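You operate a simulated robot arm through the tools that you are given. There is no shell and no other tool. Be economical: measure what you need, move in short steps, check, and stop when the job is done.

The job below is to be done with a simulated two-armed robot. You get a single attempt, and the scene is never put back.

## Task
Put the yellow cone on the orange peg and set tension 1.
Fine: blue cone in drawer one, shut. Set down upright: blue thread cone.

Only the result counts: the job must be done as asked and must still hold three seconds after the hand-in. Knocking over, shifting, dropping, spilling or breaking anything else fails it.

## Robot
Two 7-joint arms with two-finger parallel grippers on one trunk, on a base that drives. Base frame: it is fixed to the floor where the robot stands at the start and does not move with it; the origin is under the middle of the robot, x ahead of it, y to its left, z up. Readings come in cm, degrees, newtons and seconds.
The left shoulder is at the start at [6.2, 19.8, 107.9], the right one opposite. With the tool pointing down near the work surface each hand reaches from about 26 to 70 cm from the robot's upright axis, wherever it stands, measured 20 degrees to its own side. Places, roughly: drawer one [50, 10, 60]; drawer one inside [60, 10, 60]; green thread cone (6x6x11 cm) [80, 20, 80]; loop dial [160, -60, 90]; orange peg [70, 30, 80]; stitch dial [50, 30, 90]; switch one [0, 30, 70]; switch three [70, -210, 70]; switch two [130, -60, 70]; tension dial [20, 40, 100]; thread dial [160, -60, 100]. Payload 1.57 kg a hand.
Tool frame (each hand has its own): the origin (TCP) lies between the finger pads and is the grasp point; the fingertips stand 3 cm ahead of it; z points along the fingers, y is the line along which they close. The gripper opens to 11 cm. The fingers are 2.4 cm wide and 1.2 cm thick; the gripper's body (4.8 by 11.2 cm) begins 7.8 cm behind the TCP.
Orientation is that of the tool frame in the base frame, as [roll, pitch, yaw] about the fixed x, y, z axes, in that order (R = Rz(yaw) Ry(pitch) Rx(roll)). With the fingers straight down and closing along the base's y, the tool's x points along the base's -x, its y along +y and its z along -z.

## Interface
- The arms move only by the tool nudge_tool. It takes "left_increments", "right_increments" or both (then of equal length, played together; a hand with none holds still); each is a list of rows, each a list of 7 numbers: the turn, a rotation vector about the base's x, y, z in degrees, then the shift along the base's x, y, z in mm, then the opening, from 0 (shut) to 1 (fully open). In form: [[rx, ry, rz, x, y, z, fingers], ...]. A call has 1 to 8 rows; each row shifts and turns the commanded pose from where the row before left it. Each row takes 0.2 s and may step no farther than 5 cm and 8.6 degrees from the row before; otherwise, or with a gripper value out of range, the whole call is refused. A pose out of reach is approached as far as the arm can. The call stops where the force on the tool passes 70 N (or 10 N more than at its start, if that is more) or the arm is blocked; 0.2 s more then pass. The fingers move at their own pace (about 7.2 cm/s each) and stop on an object; they squeeze with about 35 N. The grip force told is the motor's: it shows also when the fingers shut on nothing. Time passes only in rows, and 0.2 s behind the last, so rows that do not move let the fingers close. The reply holds the time, the measured pose of the TCP, the force on the tool along the base axes, the opening and the grip force, in the units named above and with some noise, with the torque about the TCP (base axes, N m) and any sound that the robot's microphone picked up.
- Cameras (640 x 400 px; columns grow to the right, rows downward): "scene" is now at [8.34, 3.44, 164.25]; the picture's right is [0.55, -0.84, -0.00], its down [-0.77, -0.50, -0.39] and it looks along [0.33, 0.21, -0.92] (base axes); focal length 258 px, centre (320, 200). "left" rides on the left gripper at [7, -1.6, -14.1] in its tool frame; the picture's right is [0.23, 0.97, 0.00], its down [-0.85, 0.20, -0.48] and it looks along [-0.47, 0.11, 0.88] (tool axes); focal length 222 px, centre (320, 200). "right" rides on the right gripper at [7, 1.6, -14.1] in its tool frame; the picture's right is [-0.23, 0.97, 0.00], its down [-0.85, -0.20, -0.48] and it looks along [-0.47, -0.11, 0.88] (tool axes); focal length 222 px, centre (320, 200). There is no depth. A picture from a camera that has moved, and an enlarged one, comes with that camera's place and axes in the base frame and with its lens.
- snapshot(camera): a new picture of that camera. No time passes.
- move_column(by): slides the trunk up (or, below 0, down) by that many cm; the arms and the scene camera ride with it, the base frame stays. It gives what a move gives, with no picture.
- roll_base(legs): drives the robot by 1 to 6 legs, each [ahead, left, turn to the left] in cm, cm and degrees, along the robot's own axes; the way and the turn of a leg run together, so that a leg with both is an arc; at most 150 cm and 180 degrees a leg. The arms and the cameras ride along, it lands a little off, and it stops where it bumps. It gives what a move gives.
- aim_head(pan, tilt): turns the head with the scene camera to pan (to the left, within 86 degrees either way) and tilt (down, from -29 to 69), counted from straight ahead of the robot. It gives what a move gives.
- inspect(camera, box): a new picture of the part [left, top, right, bottom] of that camera's present view, enlarged. No time passes.
- hand_in(): hands the job in; it is judged then, once.

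Work in short steps. Places have to be worked out from the pictures, the camera data and where the tool is seen: move nearer, look again, correct. Check each grasp and each placing, and mend what went wrong. You have 120 turns and 92 pictures in all, those below and enlarged ones among them. Open the grippers and draw the arms clear of the work before you hand the job in, unless the task says otherwise; then end with one line.

The tools are called after "Call:" by a JSON object that holds its "op" and its "data". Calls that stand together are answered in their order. nudge_tool: Moves the arms, as the interface text tells. Its arguments: {"type":"object","properties":{"left_increments":{"type":"array","items":{"type":"array","items":{"type":"number"}}},"right_increments":{"type":"array","items":{"type":"array","items":{"type":"number"}}}},"required":[]} The other tools are called the same way: move_column (by) slides the trunk up or down; roll_base (legs) drives the base; aim_head (pan, tilt) turns the head that bears the scene camera; snapshot (camera) takes a picture; inspect (camera, box) takes an enlarged picture of a part of a camera's view; hand_in () hands the job in.

At the start:

```text
t: 0.0
left_eef_pos: [38.17, 28.56, 115.95]
left_tcp_rot: [180.0, -0.1, -180.0]
left_force: [-0.1, -0.3, -0.3]
left_ft_torque: [-0.03, 0.01, -0.01]
left_opening: 11.01
left_grasp_force: 0.1
right_eef_pos: [44.61, -5.93, 115.5]
right_tcp_rot: [-180.0, -0.1, -179.9]
right_force: [-0.5, 0.1, -0.4]
right_ft_torque: [0.0, 0.01, 0.01]
right_opening: 11.0
right_grasp_force: 0.1
trunk travel left (down, up): [-67.5, 31.5]
robot x, y, heading: [0.03, -0.15, -0.2]
head pan, tilt: [33.2, 66.9]
```

scene: 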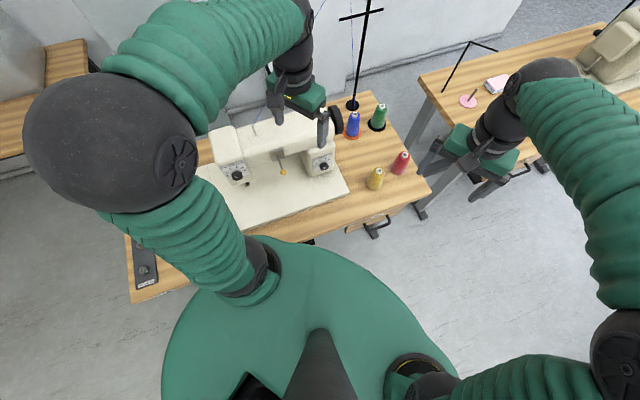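
right: 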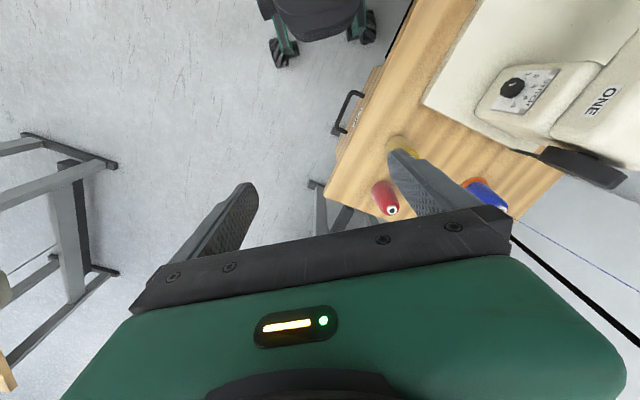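
left: 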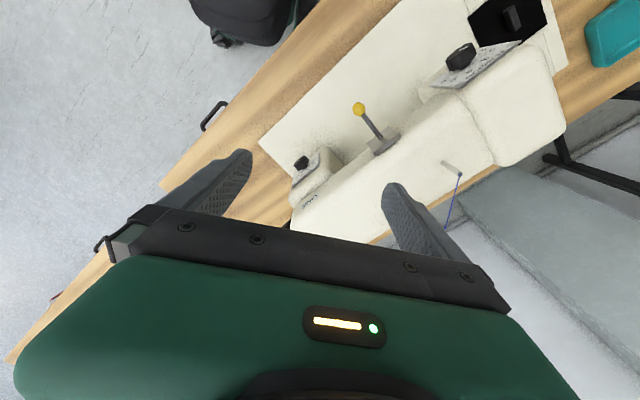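

I'll take a closer look at the machine and the cones first: the blue cone seems to stand on the orange peg.

Call:
{"op": "inspect", "data": {"camera": "scene", "box": [200, 80, 440, 230]}}

Call:
{"op": "inspect", "data": {"camera": "left", "box": [240, 0, 600, 225]}}

Call:
{"op": "inspect", "data": {"camera": "right", "box": [320, 40, 640, 240]}}

```text
2.67 times, centred on (320, 155) of scene
camera zoom: at [8.34, 3.44, 164.25], right [0.55, -0.84, 0.0], down [-0.77, -0.5, -0.39], along [0.33, 0.21, -0.92], focal length 688 px, centre (320, 320)
```

zoom: 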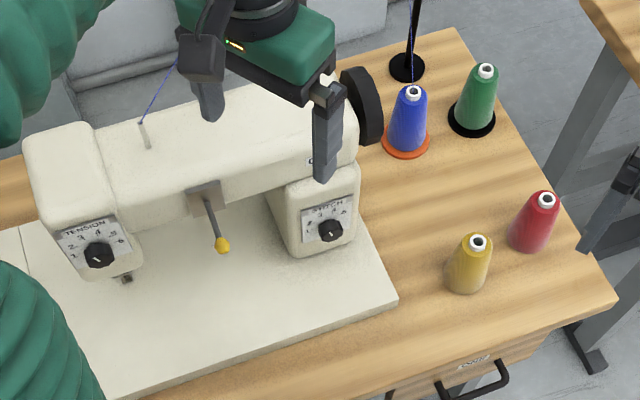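

```text
1.78 times, centred on (420, 112) of left
camera zoom: at [31.23, 26.91, 130.05], right [-0.23, 0.97, 0.0], down [0.86, 0.2, 0.48], along [0.47, 0.11, -0.88], focal length 395 px, centre (142, 356)
```

zoom: 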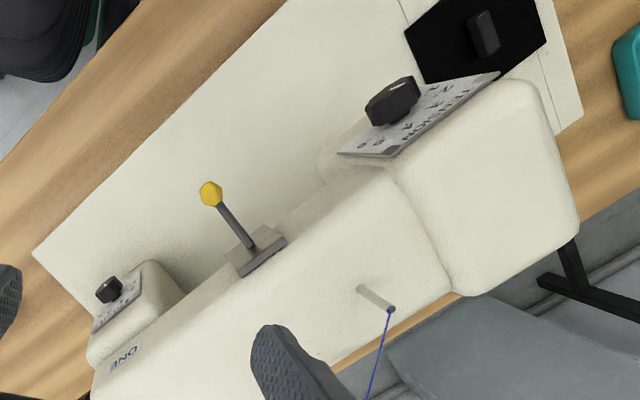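

```text
2.00 times, centred on (480, 140) of right
camera zoom: at [37.61, -4.26, 129.73], right [0.23, 0.97, 0.0], down [0.86, -0.2, 0.48], along [0.47, -0.11, -0.88], focal length 444 px, centre (0, 320)
```

zoom: 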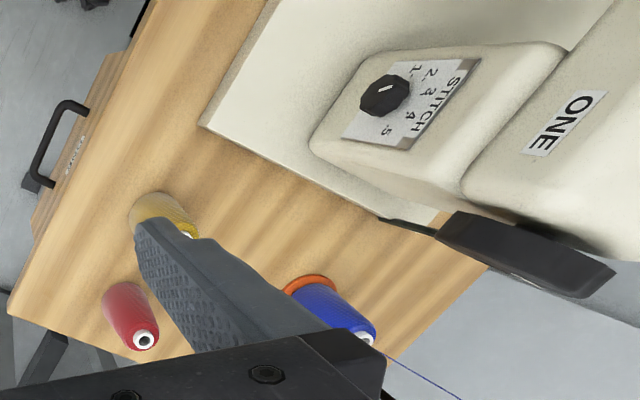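

The blue cone stands on the orange peg at about (72, 29), top z≈87. The yellow cone is at about (56, 10), and the table runs along a heading of about 53.5°. I'll raise the trunk for clearance, back off a little, and turn to face the table.

Call:
{"op": "move_column", "data": {"by": 12}}

Call:
{"op": "roll_base", "data": {"legs": [[-6, -10, 0], [0, 0, 53.7], [0, -28, 0]]}}

Call:
{"op": "aim_head", "data": {"pan": 0, "tilt": 55}}

Call:
{"op": "snapshot", "data": {"camera": "scene"}}

```text
t: 1.5
left_eef_pos: [38.13, 28.64, 127.84]
left_tcp_rot: [-180.0, -0.1, 180.0]
left_force: [0.0, -0.5, -0.5]
left_ft_torque: [0.02, -0.03, -0.01]
left_opening: 10.97
left_grasp_force: 0.1
right_eef_pos: [44.62, -5.94, 127.59]
right_tcp_rot: [179.9, 0.0, -180.0]
right_force: [0.8, 0.5, 0.0]
right_ft_torque: [0.01, -0.01, -0.01]
right_opening: 10.99
right_grasp_force: 0.1
trunk travel left (down, up): [-79.5, 19.5]
robot x, y, heading: [0.49, 0.05, 0.1]
head pan, tilt: [33.2, 66.9]
```

```text
t: 6.7
left_eef_pos: [15.5, 21.62, 127.8]
left_tcp_rot: [-179.8, 0.0, -126.0]
left_force: [-0.6, 0.8, 0.6]
left_ft_torque: [-0.01, 0.0, -0.02]
left_opening: 11.02
left_grasp_force: 0.0
right_eef_pos: [47.27, 6.45, 127.56]
right_tcp_rot: [-179.8, 0.0, -126.0]
right_force: [-0.3, -1.1, 0.3]
right_ft_torque: [0.0, 0.0, 0.04]
right_opening: 11.0
right_grasp_force: 0.2
trunk travel left (down, up): [-79.5, 19.5]
robot x, y, heading: [16.67, -26.14, 53.8]
head pan, tilt: [33.2, 66.9]
```

```text
t: 7.7
left_eef_pos: [15.41, 21.6, 127.84]
left_tcp_rot: [-179.9, 0.0, -126.0]
left_force: [-0.8, -0.4, -0.4]
left_ft_torque: [-0.04, -0.03, 0.0]
left_opening: 11.01
left_grasp_force: 0.1
right_eef_pos: [47.18, 6.47, 127.58]
right_tcp_rot: [-179.8, 0.0, -126.0]
right_force: [-0.4, 0.9, -0.7]
right_ft_torque: [-0.04, 0.0, -0.04]
right_opening: 11.0
right_grasp_force: 0.0
trunk travel left (down, up): [-79.5, 19.5]
robot x, y, heading: [16.59, -26.14, 54.1]
head pan, tilt: [0.0, 55.0]
```

```text
85 pictures are left
camera scene: at [22.45, -17.34, 177.6], right [0.81, -0.59, 0.0], down [-0.48, -0.66, -0.57], along [0.34, 0.46, -0.82], focal length 258 px, centre (320, 200)
```

scene: 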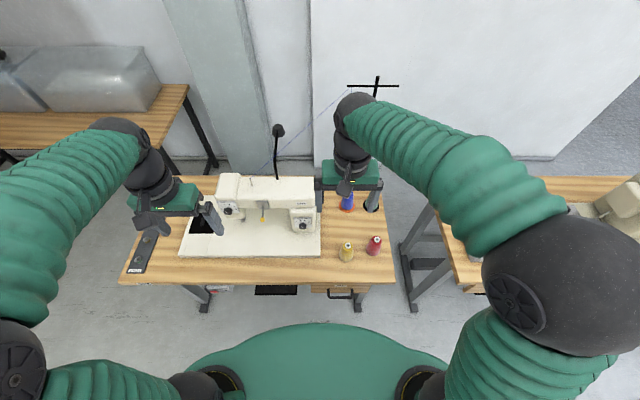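

Now facing the table squarely. I'll zoom in on the drawer, cones and dials.

Call:
{"op": "inspect", "data": {"camera": "scene", "box": [280, 180, 408, 310]}}

Call:
{"op": "inspect", "data": {"camera": "scene", "box": [180, 150, 330, 245]}}

Call:
{"op": "snapshot", "data": {"camera": "right"}}

```text
3.08 times, centred on (344, 245) of scene
camera zoom: at [22.45, -17.34, 177.6], right [0.81, -0.59, 0.0], down [-0.48, -0.66, -0.57], along [0.34, 0.46, -0.82], focal length 794 px, centre (246, 62)
```

zoom: 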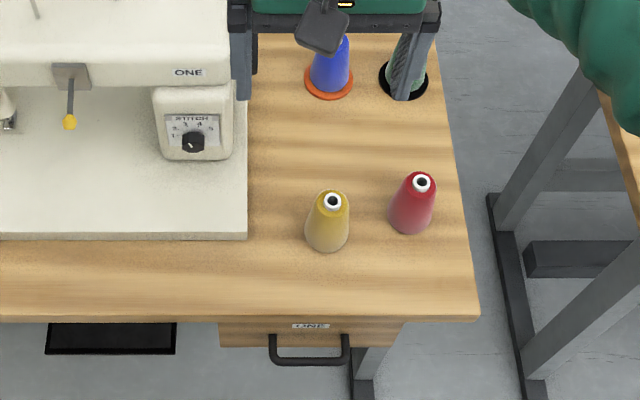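

```text
4.21 times, centred on (255, 198) of scene
camera zoom: at [22.45, -17.34, 177.6], right [0.81, -0.59, 0.0], down [-0.48, -0.66, -0.57], along [0.34, 0.46, -0.82], focal length 1086 px, centre (594, 210)
```

zoom: 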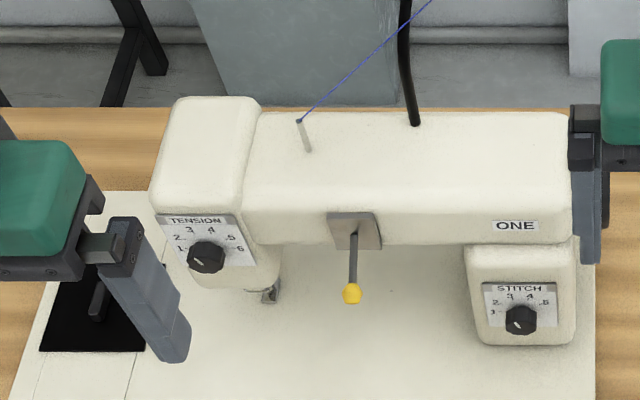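

```text
82 pictures are left
camera right: at [41.62, 1.8, 141.8], right [-0.65, 0.76, 0.0], down [0.66, 0.58, 0.48], along [0.36, 0.31, -0.88], focal length 222 px, centre (320, 200)
```

right: 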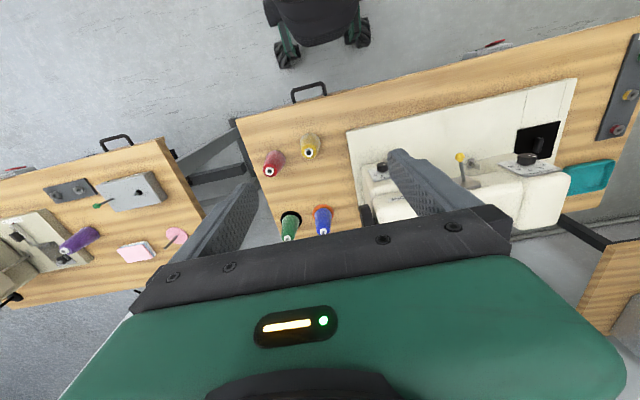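

The cones and drawer front are clear. I plan to move blue to a temporary spot, put yellow on the peg, then deal with the drawer and dial. I'll drive closer and slightly left so the right hand reaches the peg.

Call:
{"op": "roll_base", "data": {"legs": [[14, 5, 0]]}}

Call:
{"op": "snapshot", "data": {"camera": "right"}}

Call:
{"op": "snapshot", "data": {"camera": "scene"}}

```text
t: 9.1
left_eef_pos: [20.69, 34.83, 128.28]
left_tcp_rot: [179.5, 0.2, -125.9]
left_force: [0.5, -1.3, -0.3]
left_ft_torque: [0.04, 0.07, -0.01]
left_opening: 11.01
left_grasp_force: 0.1
right_eef_pos: [52.41, 19.84, 127.53]
right_tcp_rot: [179.5, 0.2, -126.0]
right_force: [1.4, 0.3, 1.0]
right_ft_torque: [0.06, 0.04, 0.01]
right_opening: 10.96
right_grasp_force: 0.1
trunk travel left (down, up): [-79.5, 19.5]
robot x, y, heading: [20.67, -12.23, 54.0]
head pan, tilt: [0.0, 55.0]
```

```text
81 pictures are left
camera right: at [47.04, 15.04, 141.86], right [-0.65, 0.76, 0.01], down [0.67, 0.57, 0.48], along [0.36, 0.32, -0.88], focal length 222 px, centre (320, 200)
```

right: 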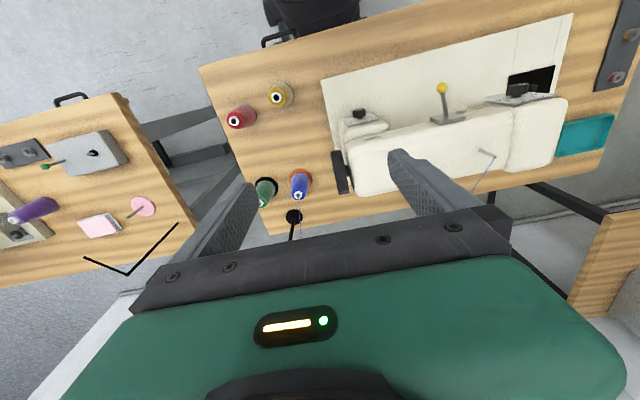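

```text
80 pictures are left
camera scene: at [28.08, -4.54, 177.64], right [0.81, -0.59, -0.01], down [-0.49, -0.66, -0.57], along [0.33, 0.47, -0.82], focal length 258 px, centre (320, 200)
```

scene: 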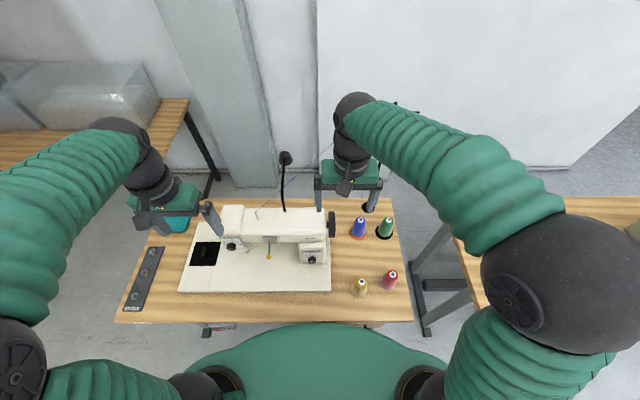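

Two views agree: the blue cone's top is at about (72.2, 29.2, 87). I'll move the right hand above it at height first.

Call:
{"op": "nudge_tool", "data": {"right_increments": [[0, 0, 0, 40, 19, 0, 0.75], [0, 0, 0, 40, 19, 0, 0.75], [0, 0, 0, 40, 19, 0, 0.75], [0, 0, 0, 40, 19, 0, 0.75], [0, 0, 0, 38, 18, 0, 0.75], [0, 0, 0, 0, 0, -45, 0.75], [0, 0, 0, 0, 0, -45, 0.75], [0, 0, 0, 0, 0, -45, 0.75]]}}

Call:
{"op": "snapshot", "data": {"camera": "right"}}

Call:
{"op": "snapshot", "data": {"camera": "scene"}}

```text
t: 10.8
left_eef_pos: [20.44, 35.71, 127.97]
left_tcp_rot: [179.8, -0.1, -125.9]
left_force: [0.6, 0.2, 0.4]
left_ft_torque: [0.05, -0.01, -0.02]
left_opening: 11.0
left_grasp_force: 0.0
right_eef_pos: [72.31, 30.19, 113.78]
right_tcp_rot: [179.9, -0.1, -126.0]
right_force: [-0.7, 0.3, -1.0]
right_ft_torque: [-0.03, 0.02, 0.01]
right_opening: 8.26
right_grasp_force: 0.1
trunk travel left (down, up): [-79.5, 19.5]
robot x, y, heading: [21.09, -11.78, 54.0]
head pan, tilt: [0.0, 55.0]
```

```text
79 pictures are left
camera right: at [66.67, 25.66, 128.11], right [-0.65, 0.76, 0.0], down [0.67, 0.57, 0.48], along [0.36, 0.31, -0.88], focal length 222 px, centre (320, 200)
```

right: 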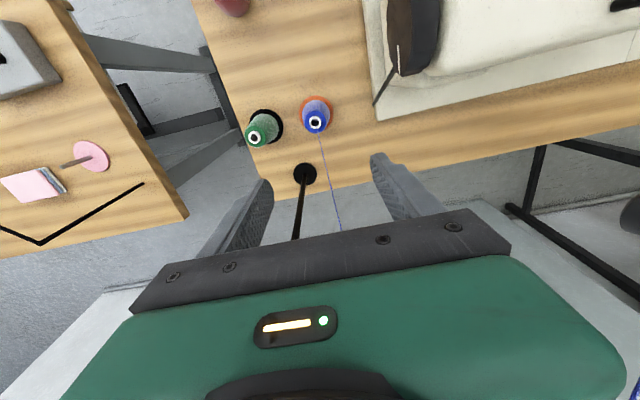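

```text
78 pictures are left
camera scene: at [27.79, -3.08, 177.58], right [0.81, -0.59, 0.0], down [-0.48, -0.66, -0.57], along [0.33, 0.46, -0.82], focal length 258 px, centre (320, 200)
```

scene: 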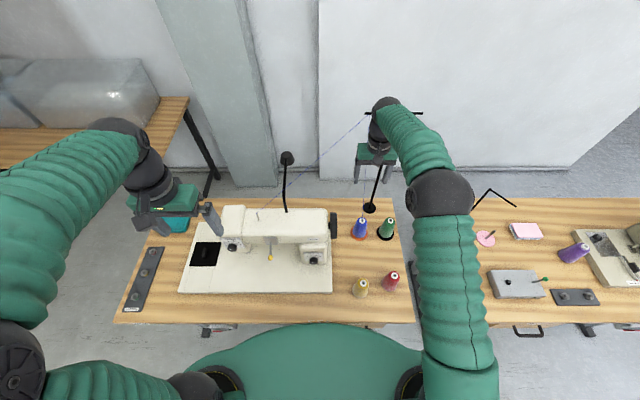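

The cone top projects to (72.1, 29.3). I'll correct by about 0.9 cm, descend to just above the cone top and check.

Call:
{"op": "nudge_tool", "data": {"right_increments": [[0, 0, 0, -2, -9, -30, 0.75], [0, 0, 0, 0, 0, -45, 0.75], [0, 0, 0, 0, 0, -45, 0.75], [0, 0, 0, 0, 0, -45, 0.75], [0, 0, 0, 0, 0, -45, 0.75], [0, 0, 0, 0, 0, 0, 0.75]]}}

Call:
{"op": "snapshot", "data": {"camera": "right"}}

Call:
{"op": "inspect", "data": {"camera": "scene", "box": [320, 180, 420, 260]}}

```text
t: 12.2
left_eef_pos: [20.13, 35.73, 127.94]
left_tcp_rot: [-180.0, -0.1, -125.9]
left_force: [0.1, 1.1, 0.6]
left_ft_torque: [0.03, 0.03, -0.01]
left_opening: 10.99
left_grasp_force: 0.1
right_eef_pos: [71.48, 29.17, 92.97]
right_tcp_rot: [-180.0, 0.1, -126.0]
right_force: [0.5, 0.8, -0.1]
right_ft_torque: [0.0, 0.01, -0.05]
right_opening: 8.26
right_grasp_force: 0.0
trunk travel left (down, up): [-79.5, 19.5]
robot x, y, heading: [20.87, -11.85, 54.1]
head pan, tilt: [0.0, 55.0]
```

```text
77 pictures are left
camera right: at [65.94, 24.52, 107.19], right [-0.65, 0.76, 0.0], down [0.66, 0.57, 0.48], along [0.36, 0.31, -0.88], focal length 222 px, centre (320, 200)
```

right: 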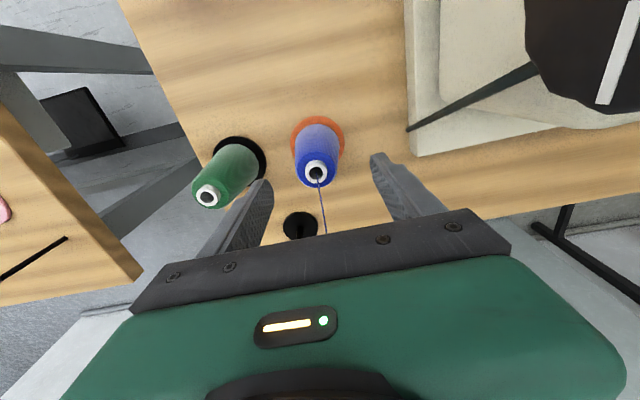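

```text
5.00 times, centred on (370, 220) of scene
camera zoom: at [27.31, -3.05, 177.6], right [0.81, -0.59, 0.0], down [-0.48, -0.66, -0.57], along [0.34, 0.46, -0.82], focal length 1290 px, centre (70, 100)
```

zoom: 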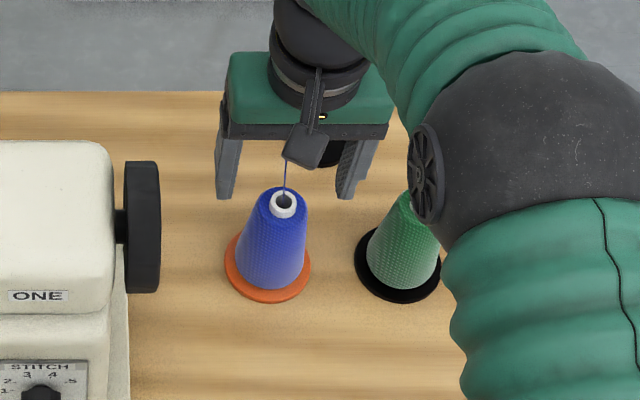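

The cone axis is at about (71.8, 29.1) with its top near z 88. I'll shift slightly, descend to z≈82 and close.

Call:
{"op": "nudge_tool", "data": {"right_increments": [[0, 0, 0, 3, -1, -36, 0.75], [0, 0, 0, 0, 0, -37, 0.75], [0, 0, 0, 0, 0, -36, 0.75], [0, 0, 0, 0, 0, 0, 0.75], [0, 0, 0, 0, 0, 0, 0.3], [0, 0, 0, 0, 0, 0, 0.1], [0, 0, 0, 0, 0, 0, 0.0]]}}

Call:
{"op": "snapshot", "data": {"camera": "right"}}

Call:
{"op": "inspect", "data": {"camera": "scene", "box": [320, 180, 420, 260]}}

```text
t: 13.8
left_eef_pos: [20.1, 35.77, 127.86]
left_tcp_rot: [180.0, 0.0, -125.9]
left_force: [0.2, -0.1, 0.7]
left_ft_torque: [0.0, 0.0, 0.01]
left_opening: 11.0
left_grasp_force: 0.1
right_eef_pos: [71.98, 29.16, 82.12]
right_tcp_rot: [-180.0, 0.1, -126.1]
right_force: [1.0, -1.2, 1.1]
right_ft_torque: [-0.07, -0.11, -0.04]
right_opening: 5.5
right_grasp_force: 34.6
trunk travel left (down, up): [-79.5, 19.5]
robot x, y, heading: [20.91, -12.23, 53.8]
head pan, tilt: [0.0, 55.0]
```

```text
75 pictures are left
camera right: at [66.38, 24.5, 96.28], right [-0.65, 0.76, 0.0], down [0.66, 0.57, 0.48], along [0.36, 0.31, -0.88], focal length 222 px, centre (320, 200)
```

right: 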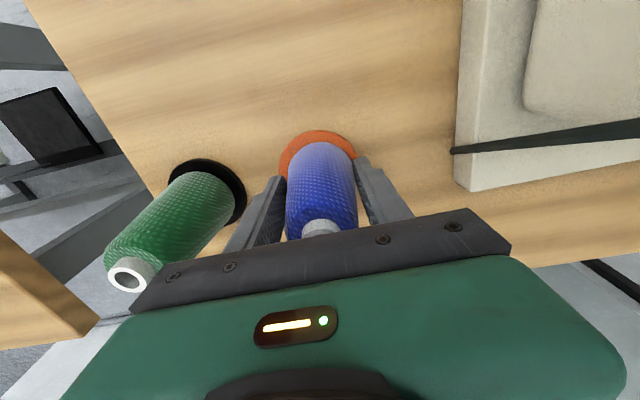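

```text
5.00 times, centred on (370, 220) of scene
camera zoom: at [27.33, -3.13, 177.6], right [0.81, -0.59, 0.0], down [-0.48, -0.66, -0.57], along [0.34, 0.46, -0.82], focal length 1290 px, centre (70, 100)
```

zoom: 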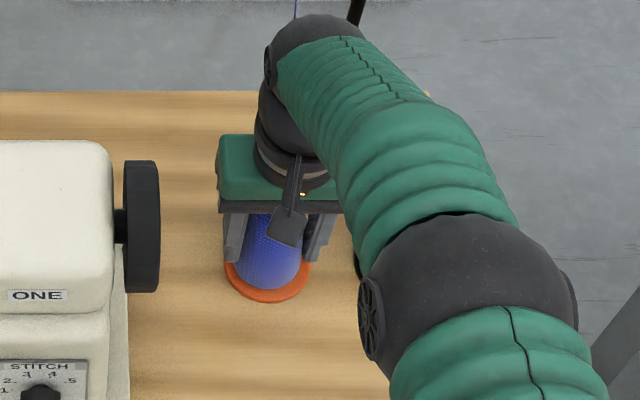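

Gripped with 5.5 cm between the fingers at 34.6 N. I'll lift straight up 14 cm and check that it comes off the peg.

Call:
{"op": "nudge_tool", "data": {"right_increments": [[0, 0, 0, 0, 0, 20, 0], [0, 0, 0, 0, 0, 30, 0], [0, 0, 0, 0, 0, 30, 0], [0, 0, 0, 0, 0, 30, 0], [0, 0, 0, 0, 0, 30, 0], [0, 0, 0, 0, 0, 10, 0]]}}

Call:
{"op": "snapshot", "data": {"camera": "right"}}

Call:
{"op": "inspect", "data": {"camera": "scene", "box": [320, 160, 448, 240]}}

```text
t: 15.2
left_eef_pos: [20.09, 35.74, 127.91]
left_tcp_rot: [-180.0, 0.0, -126.0]
left_force: [0.2, 0.4, 0.1]
left_ft_torque: [0.0, 0.01, 0.03]
left_opening: 10.99
left_grasp_force: 0.0
right_eef_pos: [71.69, 29.2, 97.24]
right_tcp_rot: [-179.9, 0.0, -126.0]
right_force: [-1.0, -0.4, -1.3]
right_ft_torque: [-0.03, 0.02, -0.03]
right_opening: 5.51
right_grasp_force: 34.7
trunk travel left (down, up): [-79.5, 19.5]
robot x, y, heading: [20.88, -12.09, 54.0]
head pan, tilt: [0.0, 55.0]
```

```text
73 pictures are left
camera right: at [66.21, 24.47, 111.4], right [-0.65, 0.76, 0.0], down [0.66, 0.57, 0.48], along [0.36, 0.31, -0.88], focal length 222 px, centre (320, 200)
```

right: 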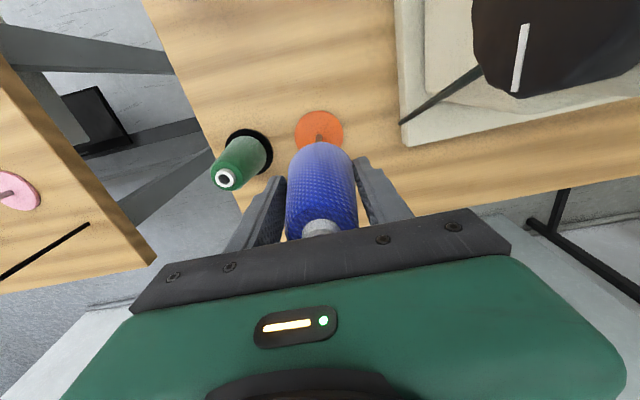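

```text
5.00 times, centred on (384, 200) of scene
camera zoom: at [27.3, -3.11, 177.6], right [0.81, -0.59, 0.0], down [-0.48, -0.66, -0.57], along [0.34, 0.46, -0.82], focal length 1290 px, centre (0, 200)
```

zoom: 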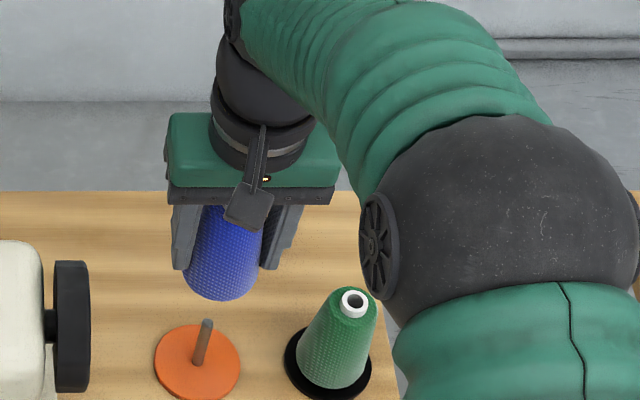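

The blue cone came off cleanly, leaving a bare peg of about 5 cm at around (71.9, 29.15). I'll carry it to a free table spot at about (68.1, 18.0), between the cones, and lower to just above the surface.

Call:
{"op": "nudge_tool", "data": {"right_increments": [[0, 0, 0, -12, -37, 0, 0], [0, 0, 0, -12, -37, 0, 0], [0, 0, 0, -12, -37, 0, 0], [0, 0, 0, 0, 0, -45, 0], [0, 0, 0, 0, 0, -45, 0], [0, 0, 0, 0, 0, -40, 0], [0, 0, 0, 0, 0, -10, 0], [0, 0, 0, 0, 0, 0, 0]]}}

Call:
{"op": "snapshot", "data": {"camera": "right"}}

Call:
{"op": "inspect", "data": {"camera": "scene", "box": [320, 200, 448, 300]}}

```text
t: 17.1
left_eef_pos: [20.05, 35.73, 127.92]
left_tcp_rot: [180.0, 0.1, -126.0]
left_force: [-0.3, -0.2, -0.6]
left_ft_torque: [-0.03, 0.0, 0.01]
left_opening: 11.0
left_grasp_force: 0.0
right_eef_pos: [68.23, 17.9, 83.22]
right_tcp_rot: [180.0, 0.1, -126.1]
right_force: [0.2, 0.4, -1.8]
right_ft_torque: [-0.04, 0.03, -0.02]
right_opening: 5.5
right_grasp_force: 34.8
trunk travel left (down, up): [-79.5, 19.5]
robot x, y, heading: [20.91, -12.0, 54.1]
head pan, tilt: [0.0, 55.0]
```

```text
71 pictures are left
camera right: at [62.67, 13.25, 97.46], right [-0.65, 0.76, 0.0], down [0.66, 0.57, 0.48], along [0.36, 0.31, -0.88], focal length 222 px, centre (320, 200)
```

right: 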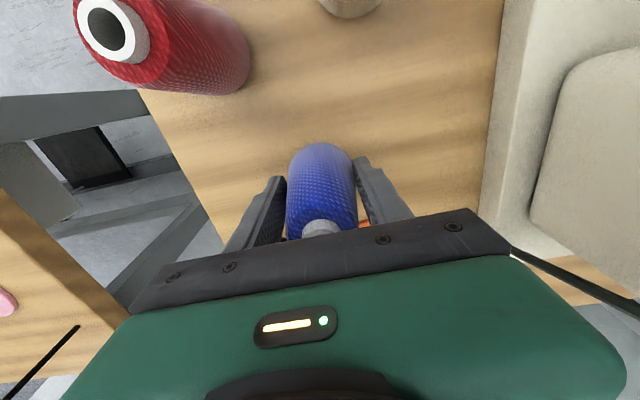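

```text
4.00 times, centred on (384, 250) of scene
camera zoom: at [27.35, -3.11, 177.59], right [0.81, -0.59, 0.0], down [-0.48, -0.66, -0.57], along [0.34, 0.46, -0.82], focal length 1032 px, centre (64, 0)
```

zoom: 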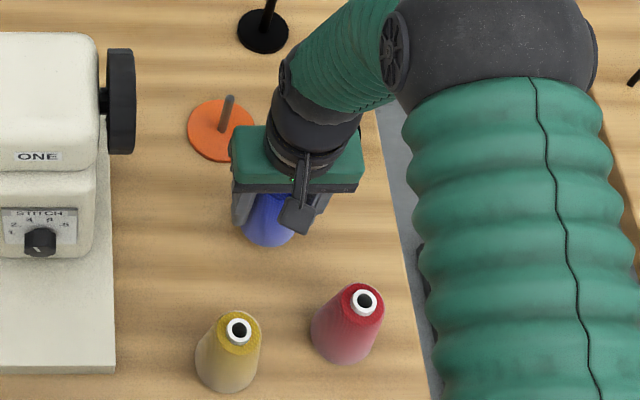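

Clear of everything. I'll lower in fine steps until the contact force shows.

Call:
{"op": "nudge_tool", "data": {"right_increments": [[0, 0, 0, 0, 0, -8, 0], [0, 0, 0, 0, 0, -3, 0], [0, 0, 0, 0, 0, -3, 0], [0, 0, 0, 0, 0, 0, 0]]}}

```text
t: 18.1
left_eef_pos: [20.11, 35.78, 127.97]
left_tcp_rot: [180.0, 0.0, -126.0]
left_force: [0.6, 1.0, 0.4]
left_ft_torque: [0.0, 0.03, -0.01]
left_opening: 10.99
left_grasp_force: 0.0
right_eef_pos: [68.25, 18.02, 81.81]
right_tcp_rot: [-180.0, 0.0, -126.0]
right_force: [0.2, 0.2, -1.4]
right_ft_torque: [0.0, -0.01, 0.0]
right_opening: 5.52
right_grasp_force: 35.4
trunk travel left (down, up): [-79.5, 19.5]
robot x, y, heading: [21.17, -11.41, 54.1]
head pan, tilt: [0.0, 55.0]
```

Call:
{"op": "nudge_tool", "data": {"right_increments": [[0, 0, 0, 0, 0, -3, 0], [0, 0, 0, 0, 0, 0, 0]]}}

Call:
{"op": "inspect", "data": {"camera": "right", "box": [220, 100, 420, 240]}}

```text
t: 18.6
left_eef_pos: [20.18, 35.67, 127.91]
left_tcp_rot: [180.0, 0.1, -125.9]
left_force: [-0.6, 0.2, -0.6]
left_ft_torque: [-0.04, 0.02, -0.02]
left_opening: 10.99
left_grasp_force: 0.2
right_eef_pos: [68.22, 17.94, 81.45]
right_tcp_rot: [-180.0, 0.1, -126.0]
right_force: [-0.5, -0.5, -1.5]
right_ft_torque: [-0.02, 0.01, 0.02]
right_opening: 5.49
right_grasp_force: 35.1
trunk travel left (down, up): [-79.5, 19.5]
robot x, y, heading: [21.39, -11.71, 54.1]
head pan, tilt: [0.0, 55.0]
```

```text
2.86 times, centred on (320, 170) of right
camera zoom: at [62.65, 13.24, 95.72], right [-0.65, 0.76, 0.0], down [0.66, 0.57, 0.48], along [0.36, 0.31, -0.88], focal length 635 px, centre (320, 286)
```

zoom: 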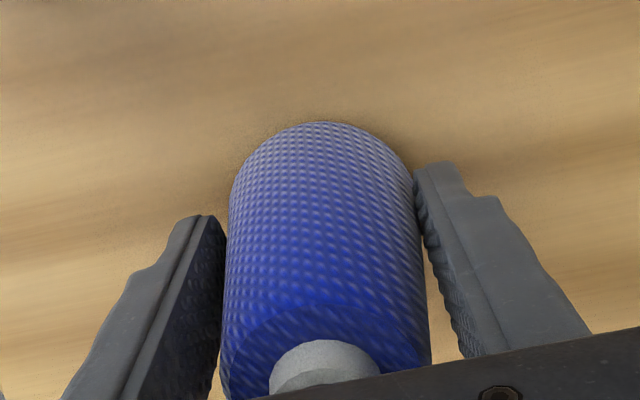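

Not touching yet, so I'll keep going down in 2 mm steps.

Call:
{"op": "nudge_tool", "data": {"right_increments": [[0, 0, 0, 0, 0, -2, 0], [0, 0, 0, 0, 0, -2, 0], [0, 0, 0, 0, 0, 0, 0]]}}

```text
t: 19.4
left_eef_pos: [19.89, 35.46, 128.07]
left_tcp_rot: [-179.9, 0.3, -126.0]
left_force: [-0.6, 0.3, 0.1]
left_ft_torque: [0.0, -0.01, -0.02]
left_opening: 11.01
left_grasp_force: 0.0
right_eef_pos: [68.2, 17.88, 81.49]
right_tcp_rot: [-179.9, 0.4, -126.1]
right_force: [3.1, -2.3, 28.8]
right_ft_torque: [-0.2, 0.27, 0.01]
right_opening: 5.49
right_grasp_force: 35.7
trunk travel left (down, up): [-79.5, 19.5]
robot x, y, heading: [20.89, -11.73, 54.4]
head pan, tilt: [0.0, 55.0]
```

Contact at 28.8 N. I'll ease up slightly, open, and retreat upward.

Call:
{"op": "nudge_tool", "data": {"right_increments": [[0, 0, 0, 0, 0, 3, 0], [0, 0, 0, 0, 0, 0, 0.3], [0, 0, 0, 0, 0, 0, 0.75], [0, 0, 0, 0, 0, 0, 0.75], [0, 0, 0, 0, 0, 40, 0.75], [0, 0, 0, 0, 0, 45, 0.75], [0, 0, 0, 0, 0, 45, 0.75], [0, 0, 0, 0, 0, 20, 0.75]]}}

Call:
{"op": "snapshot", "data": {"camera": "right"}}

Call:
{"op": "inspect", "data": {"camera": "scene", "box": [320, 200, 448, 300]}}

```text
t: 21.2
left_eef_pos: [20.02, 35.84, 127.98]
left_tcp_rot: [-180.0, 0.0, -125.9]
left_force: [1.3, 0.0, -0.8]
left_ft_torque: [0.0, -0.02, -0.02]
left_opening: 10.96
left_grasp_force: 0.1
right_eef_pos: [68.07, 17.85, 96.57]
right_tcp_rot: [-180.0, 0.1, -126.0]
right_force: [0.2, 0.0, 0.0]
right_ft_torque: [-0.01, -0.04, -0.02]
right_opening: 8.26
right_grasp_force: 0.0
trunk travel left (down, up): [-79.5, 19.5]
robot x, y, heading: [20.43, -11.69, 53.9]
head pan, tilt: [0.0, 55.0]
```

```text
68 pictures are left
camera right: at [62.59, 13.13, 110.79], right [-0.65, 0.76, 0.0], down [0.66, 0.57, 0.48], along [0.36, 0.31, -0.88], focal length 222 px, centre (320, 200)
```

right: 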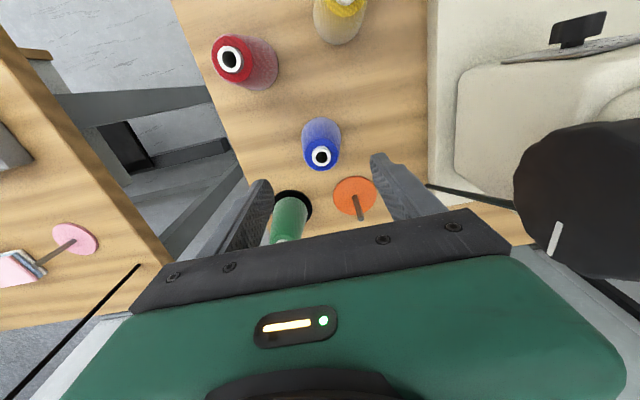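

```text
4.00 times, centred on (384, 250) of scene
camera zoom: at [27.24, -3.22, 177.6], right [0.81, -0.59, 0.0], down [-0.48, -0.66, -0.57], along [0.34, 0.46, -0.82], focal length 1032 px, centre (64, 0)
```

zoom: 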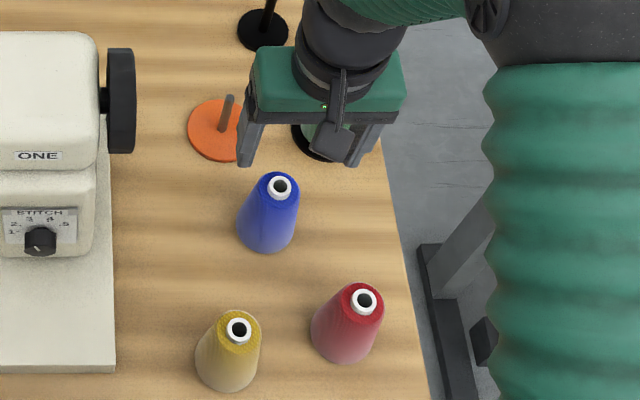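

Blue stands upright and free. Yellow's top is at about (55.9, 10.2), so I'll move above it and refine.

Call:
{"op": "nudge_tool", "data": {"right_increments": [[0, 0, 0, -41, -25, 0, 0.75], [0, 0, 0, -41, -26, 0, 0.75], [0, 0, 0, -40, -26, 0, 0.75], [0, 0, 0, 0, 0, 0, 0.75]]}}

Call:
{"op": "snapshot", "data": {"camera": "right"}}

```text
t: 22.2
left_eef_pos: [20.13, 35.84, 127.98]
left_tcp_rot: [-180.0, 0.1, -125.9]
left_force: [-0.1, -0.1, 0.3]
left_ft_torque: [0.02, -0.01, 0.02]
left_opening: 10.98
left_grasp_force: 0.0
right_eef_pos: [55.84, 9.99, 96.54]
right_tcp_rot: [-179.9, 0.0, -126.0]
right_force: [0.1, 0.6, 0.3]
right_ft_torque: [0.01, -0.03, -0.01]
right_opening: 8.26
right_grasp_force: 0.0
trunk travel left (down, up): [-79.5, 19.5]
robot x, y, heading: [21.2, -11.88, 54.2]
head pan, tilt: [0.0, 55.0]
```

```text
66 pictures are left
camera right: at [50.34, 5.37, 110.7], right [-0.65, 0.76, 0.0], down [0.66, 0.57, 0.48], along [0.36, 0.31, -0.88], focal length 222 px, centre (320, 200)
```

right: 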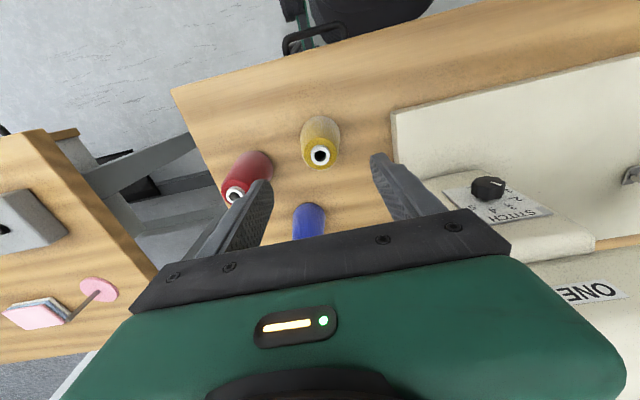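

Yellow's top is at the same pixel as the blue one was when aligned, so the hand is centred. I'll descend to z≈81.5 and grip.

Call:
{"op": "nudge_tool", "data": {"right_increments": [[0, 0, 0, 1, 0, -45, 0.75], [0, 0, 0, 0, 0, -45, 0.75], [0, 0, 0, 0, 0, -40, 0.75], [0, 0, 0, 0, 0, -20, 0.75], [0, 0, 0, 0, 0, 0, 0.75], [0, 0, 0, 0, 0, 0, 0.3], [0, 0, 0, 0, 0, 0, 0.1], [0, 0, 0, 0, 0, 0, 0.0]]}}

Call:
{"op": "snapshot", "data": {"camera": "right"}}

```text
t: 24.1
left_eef_pos: [20.17, 35.77, 128.01]
left_tcp_rot: [-180.0, -0.1, -126.0]
left_force: [-0.2, 0.1, -0.5]
left_ft_torque: [0.01, 0.02, 0.01]
left_opening: 11.01
left_grasp_force: 0.1
right_eef_pos: [55.73, 10.23, 81.34]
right_tcp_rot: [-180.0, 0.0, -126.0]
right_force: [0.5, 0.1, -0.3]
right_ft_torque: [0.02, 0.0, 0.04]
right_opening: 5.57
right_grasp_force: 34.6
trunk travel left (down, up): [-79.5, 19.5]
robot x, y, heading: [21.1, -11.85, 54.0]
head pan, tilt: [0.0, 55.0]
```

```text
65 pictures are left
camera right: at [50.29, 5.49, 95.48], right [-0.65, 0.76, 0.0], down [0.66, 0.57, 0.48], along [0.36, 0.31, -0.88], focal length 222 px, centre (320, 200)
```

right: 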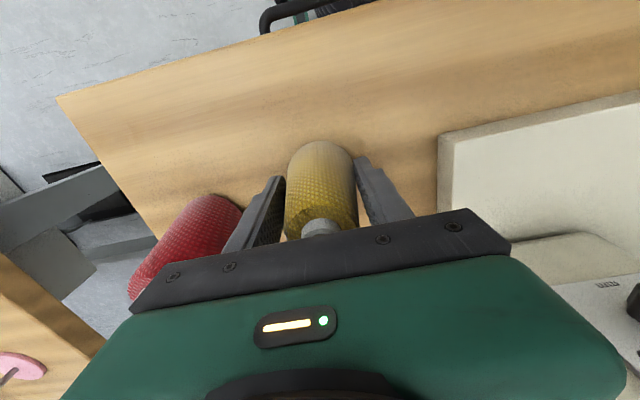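

Grip is the same as for blue. I'll lift 17 cm and carry it over the peg.

Call:
{"op": "nudge_tool", "data": {"right_increments": [[0, 0, 0, 0, 0, 40, 0], [0, 0, 0, 0, 0, 45, 0], [0, 0, 0, 0, 0, 45, 0], [0, 0, 0, 0, 0, 40, 0], [0, 0, 0, 0, 0, 0, 0]]}}

Call:
{"op": "nudge_tool", "data": {"right_increments": [[0, 0, 0, 27, 31.5, 0, 0], [0, 0, 0, 27, 31.5, 0, 0], [0, 0, 0, 27, 31.5, 0, 0], [0, 0, 0, 27, 31.5, 0, 0], [0, 0, 0, 27, 31.5, 0, 0], [0, 0, 0, 27, 31.5, 0, 0], [0, 0, 0, 0, 0, -20, 0], [0, 0, 0, 0, 0, 0, 0]]}}

Call:
{"op": "snapshot", "data": {"camera": "right"}}

Call:
{"op": "inspect", "data": {"camera": "scene", "box": [320, 180, 448, 260]}}

```text
t: 25.2
left_eef_pos: [20.08, 35.74, 127.97]
left_tcp_rot: [-180.0, 0.0, -125.9]
left_force: [0.6, -1.4, -0.7]
left_ft_torque: [-0.01, -0.03, 0.02]
left_opening: 10.98
left_grasp_force: 0.1
right_eef_pos: [56.29, 10.19, 98.33]
right_tcp_rot: [-180.0, 0.1, -126.0]
right_force: [-0.6, -0.9, -1.4]
right_ft_torque: [0.02, 0.02, 0.01]
right_opening: 5.56
right_grasp_force: 34.6
trunk travel left (down, up): [-79.5, 19.5]
robot x, y, heading: [20.65, -11.74, 54.0]
head pan, tilt: [0.0, 55.0]
```

```text
t: 27.1
left_eef_pos: [20.06, 35.77, 128.06]
left_tcp_rot: [180.0, 0.1, -125.9]
left_force: [0.6, -0.2, -0.8]
left_ft_torque: [-0.01, 0.02, -0.02]
left_opening: 11.0
left_grasp_force: 0.1
right_eef_pos: [72.3, 29.36, 96.34]
right_tcp_rot: [-180.0, 0.1, -126.0]
right_force: [1.3, -0.3, -1.0]
right_ft_torque: [0.01, 0.0, 0.0]
right_opening: 5.59
right_grasp_force: 34.8
trunk travel left (down, up): [-79.5, 19.5]
robot x, y, heading: [20.74, -11.87, 53.8]
head pan, tilt: [0.0, 55.0]
```

```text
64 pictures are left
camera right: at [66.76, 24.61, 110.53], right [-0.65, 0.76, 0.0], down [0.66, 0.57, 0.48], along [0.36, 0.31, -0.88], focal length 222 px, centre (320, 200)
```

right: 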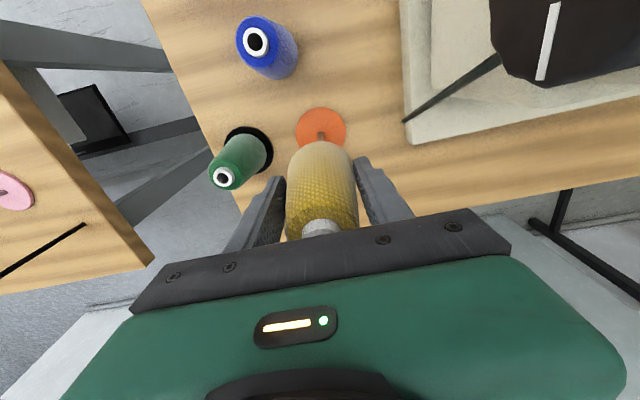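

```text
5.00 times, centred on (384, 220) of scene
camera zoom: at [27.28, -3.15, 177.6], right [0.81, -0.59, 0.0], down [-0.48, -0.66, -0.57], along [0.34, 0.46, -0.82], focal length 1290 px, centre (0, 100)
```

zoom: 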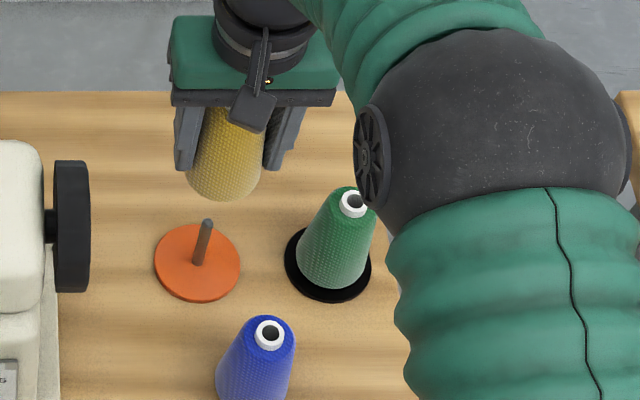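

Nearly over the peg: the hand reads (72.3, 29.4) against a target of about (71.85, 29.15). I'll correct and lower to just above the peg tip.

Call:
{"op": "nudge_tool", "data": {"right_increments": [[0, 0, 0, -4, -2, -30, 0], [0, 0, 0, 0, 0, -30, 0], [0, 0, 0, 0, 0, 0, 0]]}}

Call:
{"op": "inspect", "data": {"camera": "right", "box": [220, 80, 420, 240]}}

Call:
{"op": "inspect", "data": {"camera": "scene", "box": [320, 190, 400, 250]}}

```text
t: 27.9
left_eef_pos: [20.13, 35.65, 127.92]
left_tcp_rot: [-180.0, -0.1, -125.9]
left_force: [-0.1, 0.5, -0.1]
left_ft_torque: [0.0, 0.0, -0.01]
left_opening: 11.01
left_grasp_force: 0.2
right_eef_pos: [71.98, 28.96, 90.23]
right_tcp_rot: [180.0, 0.2, -126.0]
right_force: [-0.5, 0.9, -2.3]
right_ft_torque: [-0.01, -0.02, -0.02]
right_opening: 5.6
right_grasp_force: 34.4
trunk travel left (down, up): [-79.5, 19.5]
robot x, y, heading: [20.97, -11.71, 54.2]
head pan, tilt: [0.0, 55.0]
```

```text
2.50 times, centred on (320, 160) of right
camera zoom: at [66.39, 24.33, 104.44], right [-0.65, 0.76, 0.0], down [0.66, 0.57, 0.48], along [0.36, 0.31, -0.88], focal length 555 px, centre (320, 300)
```

zoom: 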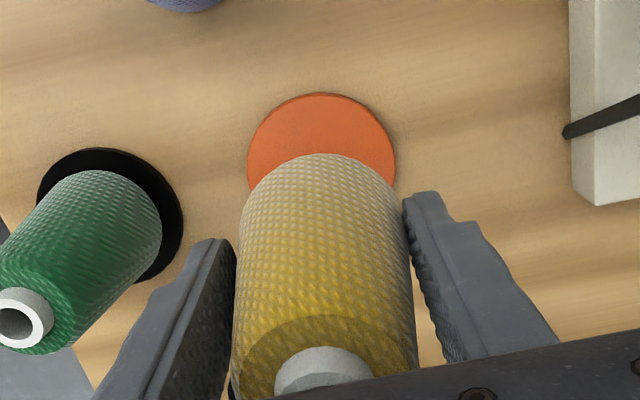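

```text
6.67 times, centred on (360, 220) of scene
camera zoom: at [27.33, -3.11, 177.6], right [0.81, -0.59, 0.0], down [-0.48, -0.66, -0.57], along [0.34, 0.46, -0.82], focal length 1720 px, centre (53, 67)
```

zoom: 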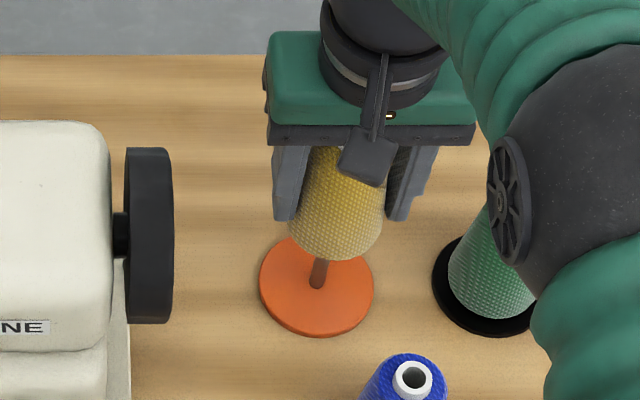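

The gripper view puts the disc centre directly under the tool axis within about 2 mm. I'll lower step by step and watch the force.

Call:
{"op": "nudge_tool", "data": {"right_increments": [[0, 0, 0, 0, 1.4, -15, 0], [0, 0, 0, 0, 0, -15, 0], [0, 0, 0, 0, 0, 0, 0]]}}

Call:
{"op": "inspect", "data": {"camera": "scene", "box": [320, 190, 400, 250]}}

```text
t: 28.6
left_eef_pos: [20.04, 35.72, 127.99]
left_tcp_rot: [-180.0, 0.0, -125.8]
left_force: [0.0, 0.3, -0.5]
left_ft_torque: [0.01, 0.01, 0.01]
left_opening: 11.0
left_grasp_force: 0.1
right_eef_pos: [71.77, 29.06, 87.47]
right_tcp_rot: [179.9, 0.1, -126.0]
right_force: [0.1, 0.1, -1.4]
right_ft_torque: [0.0, 0.01, 0.0]
right_opening: 5.57
right_grasp_force: 34.8
trunk travel left (down, up): [-79.5, 19.5]
robot x, y, heading: [21.26, -11.79, 54.0]
head pan, tilt: [0.0, 55.0]
```

```text
6.67 times, centred on (360, 220) of scene
camera zoom: at [27.31, -3.13, 177.6], right [0.81, -0.59, 0.0], down [-0.48, -0.66, -0.57], along [0.34, 0.46, -0.82], focal length 1720 px, centre (53, 67)
```

zoom: 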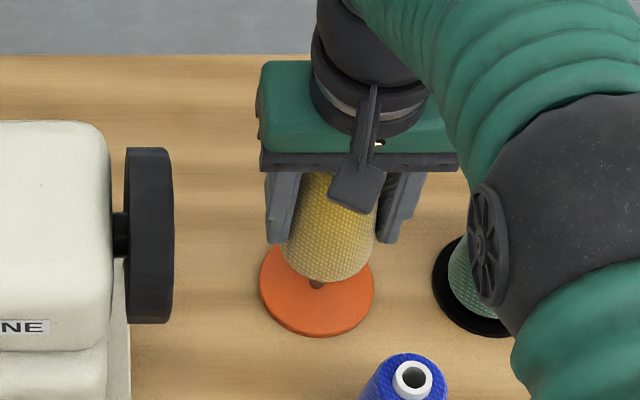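

Alignment looks good and no force is showing. Continuing down in small steps.

Call:
{"op": "nudge_tool", "data": {"right_increments": [[0, 0, 0, 0, 0, -8, 0], [0, 0, 0, 0, 0, -8, 0], [0, 0, 0, 0, 0, -8, 0], [0, 0, 0, 0, 0, -8, 0], [0, 0, 0, 0, 0, -8, 0], [0, 0, 0, 0, 0, -8, 0], [0, 0, 0, 0, 0, 0, 0]]}}

```text
t: 30.2
left_eef_pos: [20.07, 35.59, 127.84]
left_tcp_rot: [180.0, -0.1, -125.9]
left_force: [0.7, 0.3, 0.9]
left_ft_torque: [0.02, 0.0, 0.02]
left_opening: 10.96
left_grasp_force: 0.0
right_eef_pos: [72.01, 29.23, 82.43]
right_tcp_rot: [-180.0, 0.0, -125.9]
right_force: [1.0, -0.1, -1.0]
right_ft_torque: [0.01, 0.01, 0.01]
right_opening: 5.56
right_grasp_force: 34.6
trunk travel left (down, up): [-79.5, 19.5]
robot x, y, heading: [20.86, -11.87, 54.0]
head pan, tilt: [0.0, 55.0]
```

The cone went down over the peg with no force. A few more millimetres should reach contact.

Call:
{"op": "nudge_tool", "data": {"right_increments": [[0, 0, 0, 0, 0, -2, 0], [0, 0, 0, 0, 0, -2, 0], [0, 0, 0, 0, 0, 0, 0]]}}

```text
t: 31.1
left_eef_pos: [20.02, 35.65, 127.79]
left_tcp_rot: [-180.0, 0.0, -126.0]
left_force: [-0.3, -0.5, 0.1]
left_ft_torque: [-0.01, 0.0, 0.0]
left_opening: 10.96
left_grasp_force: 0.1
right_eef_pos: [71.95, 29.23, 82.08]
right_tcp_rot: [179.9, 0.0, -125.9]
right_force: [0.0, 0.3, -1.1]
right_ft_torque: [0.04, -0.01, -0.02]
right_opening: 5.54
right_grasp_force: 35.0
trunk travel left (down, up): [-79.5, 19.5]
robot x, y, heading: [20.86, -11.74, 54.1]
head pan, tilt: [0.0, 55.0]
```

Call:
{"op": "nudge_tool", "data": {"right_increments": [[0, 0, 0, 0, 0, -2, 0], [0, 0, 0, 0, 0, -1.5, 0], [0, 0, 0, 0, 0, 0, 0]]}}

```text
t: 31.9
left_eef_pos: [20.06, 35.64, 128.03]
left_tcp_rot: [180.0, 0.2, -125.8]
left_force: [0.1, 0.8, 0.5]
left_ft_torque: [-0.01, 0.02, -0.01]
left_opening: 10.97
left_grasp_force: 0.2
right_eef_pos: [71.9, 29.14, 81.93]
right_tcp_rot: [-179.9, 0.2, -126.0]
right_force: [2.3, 0.0, 8.4]
right_ft_torque: [-0.08, 0.02, 0.06]
right_opening: 5.54
right_grasp_force: 34.8
trunk travel left (down, up): [-79.5, 19.5]
robot x, y, heading: [20.66, -11.55, 54.1]
head pan, tilt: [0.0, 55.0]
```

Contact at 8.4 N, so the cone is seated. I'll release, rise and look.

Call:
{"op": "nudge_tool", "data": {"right_increments": [[0, 0, 0, 0, 0, 0, 0.3], [0, 0, 0, 0, 0, 0, 0.75], [0, 0, 0, 0, 0, 0, 0.75], [0, 0, 0, 0, 0, 40, 0.75], [0, 0, 0, 0, 0, 45, 0.75], [0, 0, 0, 0, 0, 45, 0.75], [0, 0, 0, 0, 0, 45, 0.75]]}}

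Call:
{"op": "inspect", "data": {"camera": "scene", "box": [310, 180, 438, 260]}}

Call:
{"op": "snapshot", "data": {"camera": "right"}}

```text
t: 33.5
left_eef_pos: [20.0, 35.66, 128.02]
left_tcp_rot: [180.0, 0.1, -125.9]
left_force: [-0.5, -0.1, 0.0]
left_ft_torque: [0.04, -0.02, -0.02]
left_opening: 11.0
left_grasp_force: 0.0
right_eef_pos: [71.51, 29.09, 99.53]
right_tcp_rot: [-180.0, 0.1, -126.0]
right_force: [-0.4, 0.4, 0.2]
right_ft_torque: [0.0, -0.03, 0.02]
right_opening: 8.24
right_grasp_force: 0.1
trunk travel left (down, up): [-79.5, 19.5]
robot x, y, heading: [21.08, -11.87, 53.8]
head pan, tilt: [0.0, 55.0]
```

```text
5.00 times, centred on (374, 220) of scene
camera zoom: at [27.18, -3.22, 177.6], right [0.81, -0.59, 0.0], down [-0.48, -0.66, -0.57], along [0.34, 0.46, -0.82], focal length 1290 px, centre (50, 100)
```

zoom: 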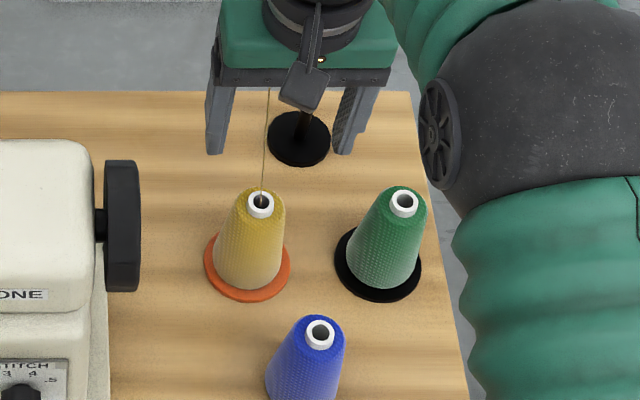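

```text
58 pictures are left
camera right: at [66.06, 24.41, 113.64], right [-0.65, 0.76, 0.0], down [0.66, 0.57, 0.48], along [0.36, 0.31, -0.88], focal length 222 px, centre (320, 200)
```

right: 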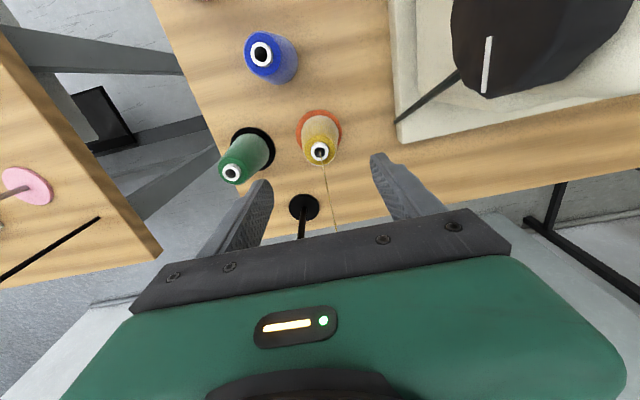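

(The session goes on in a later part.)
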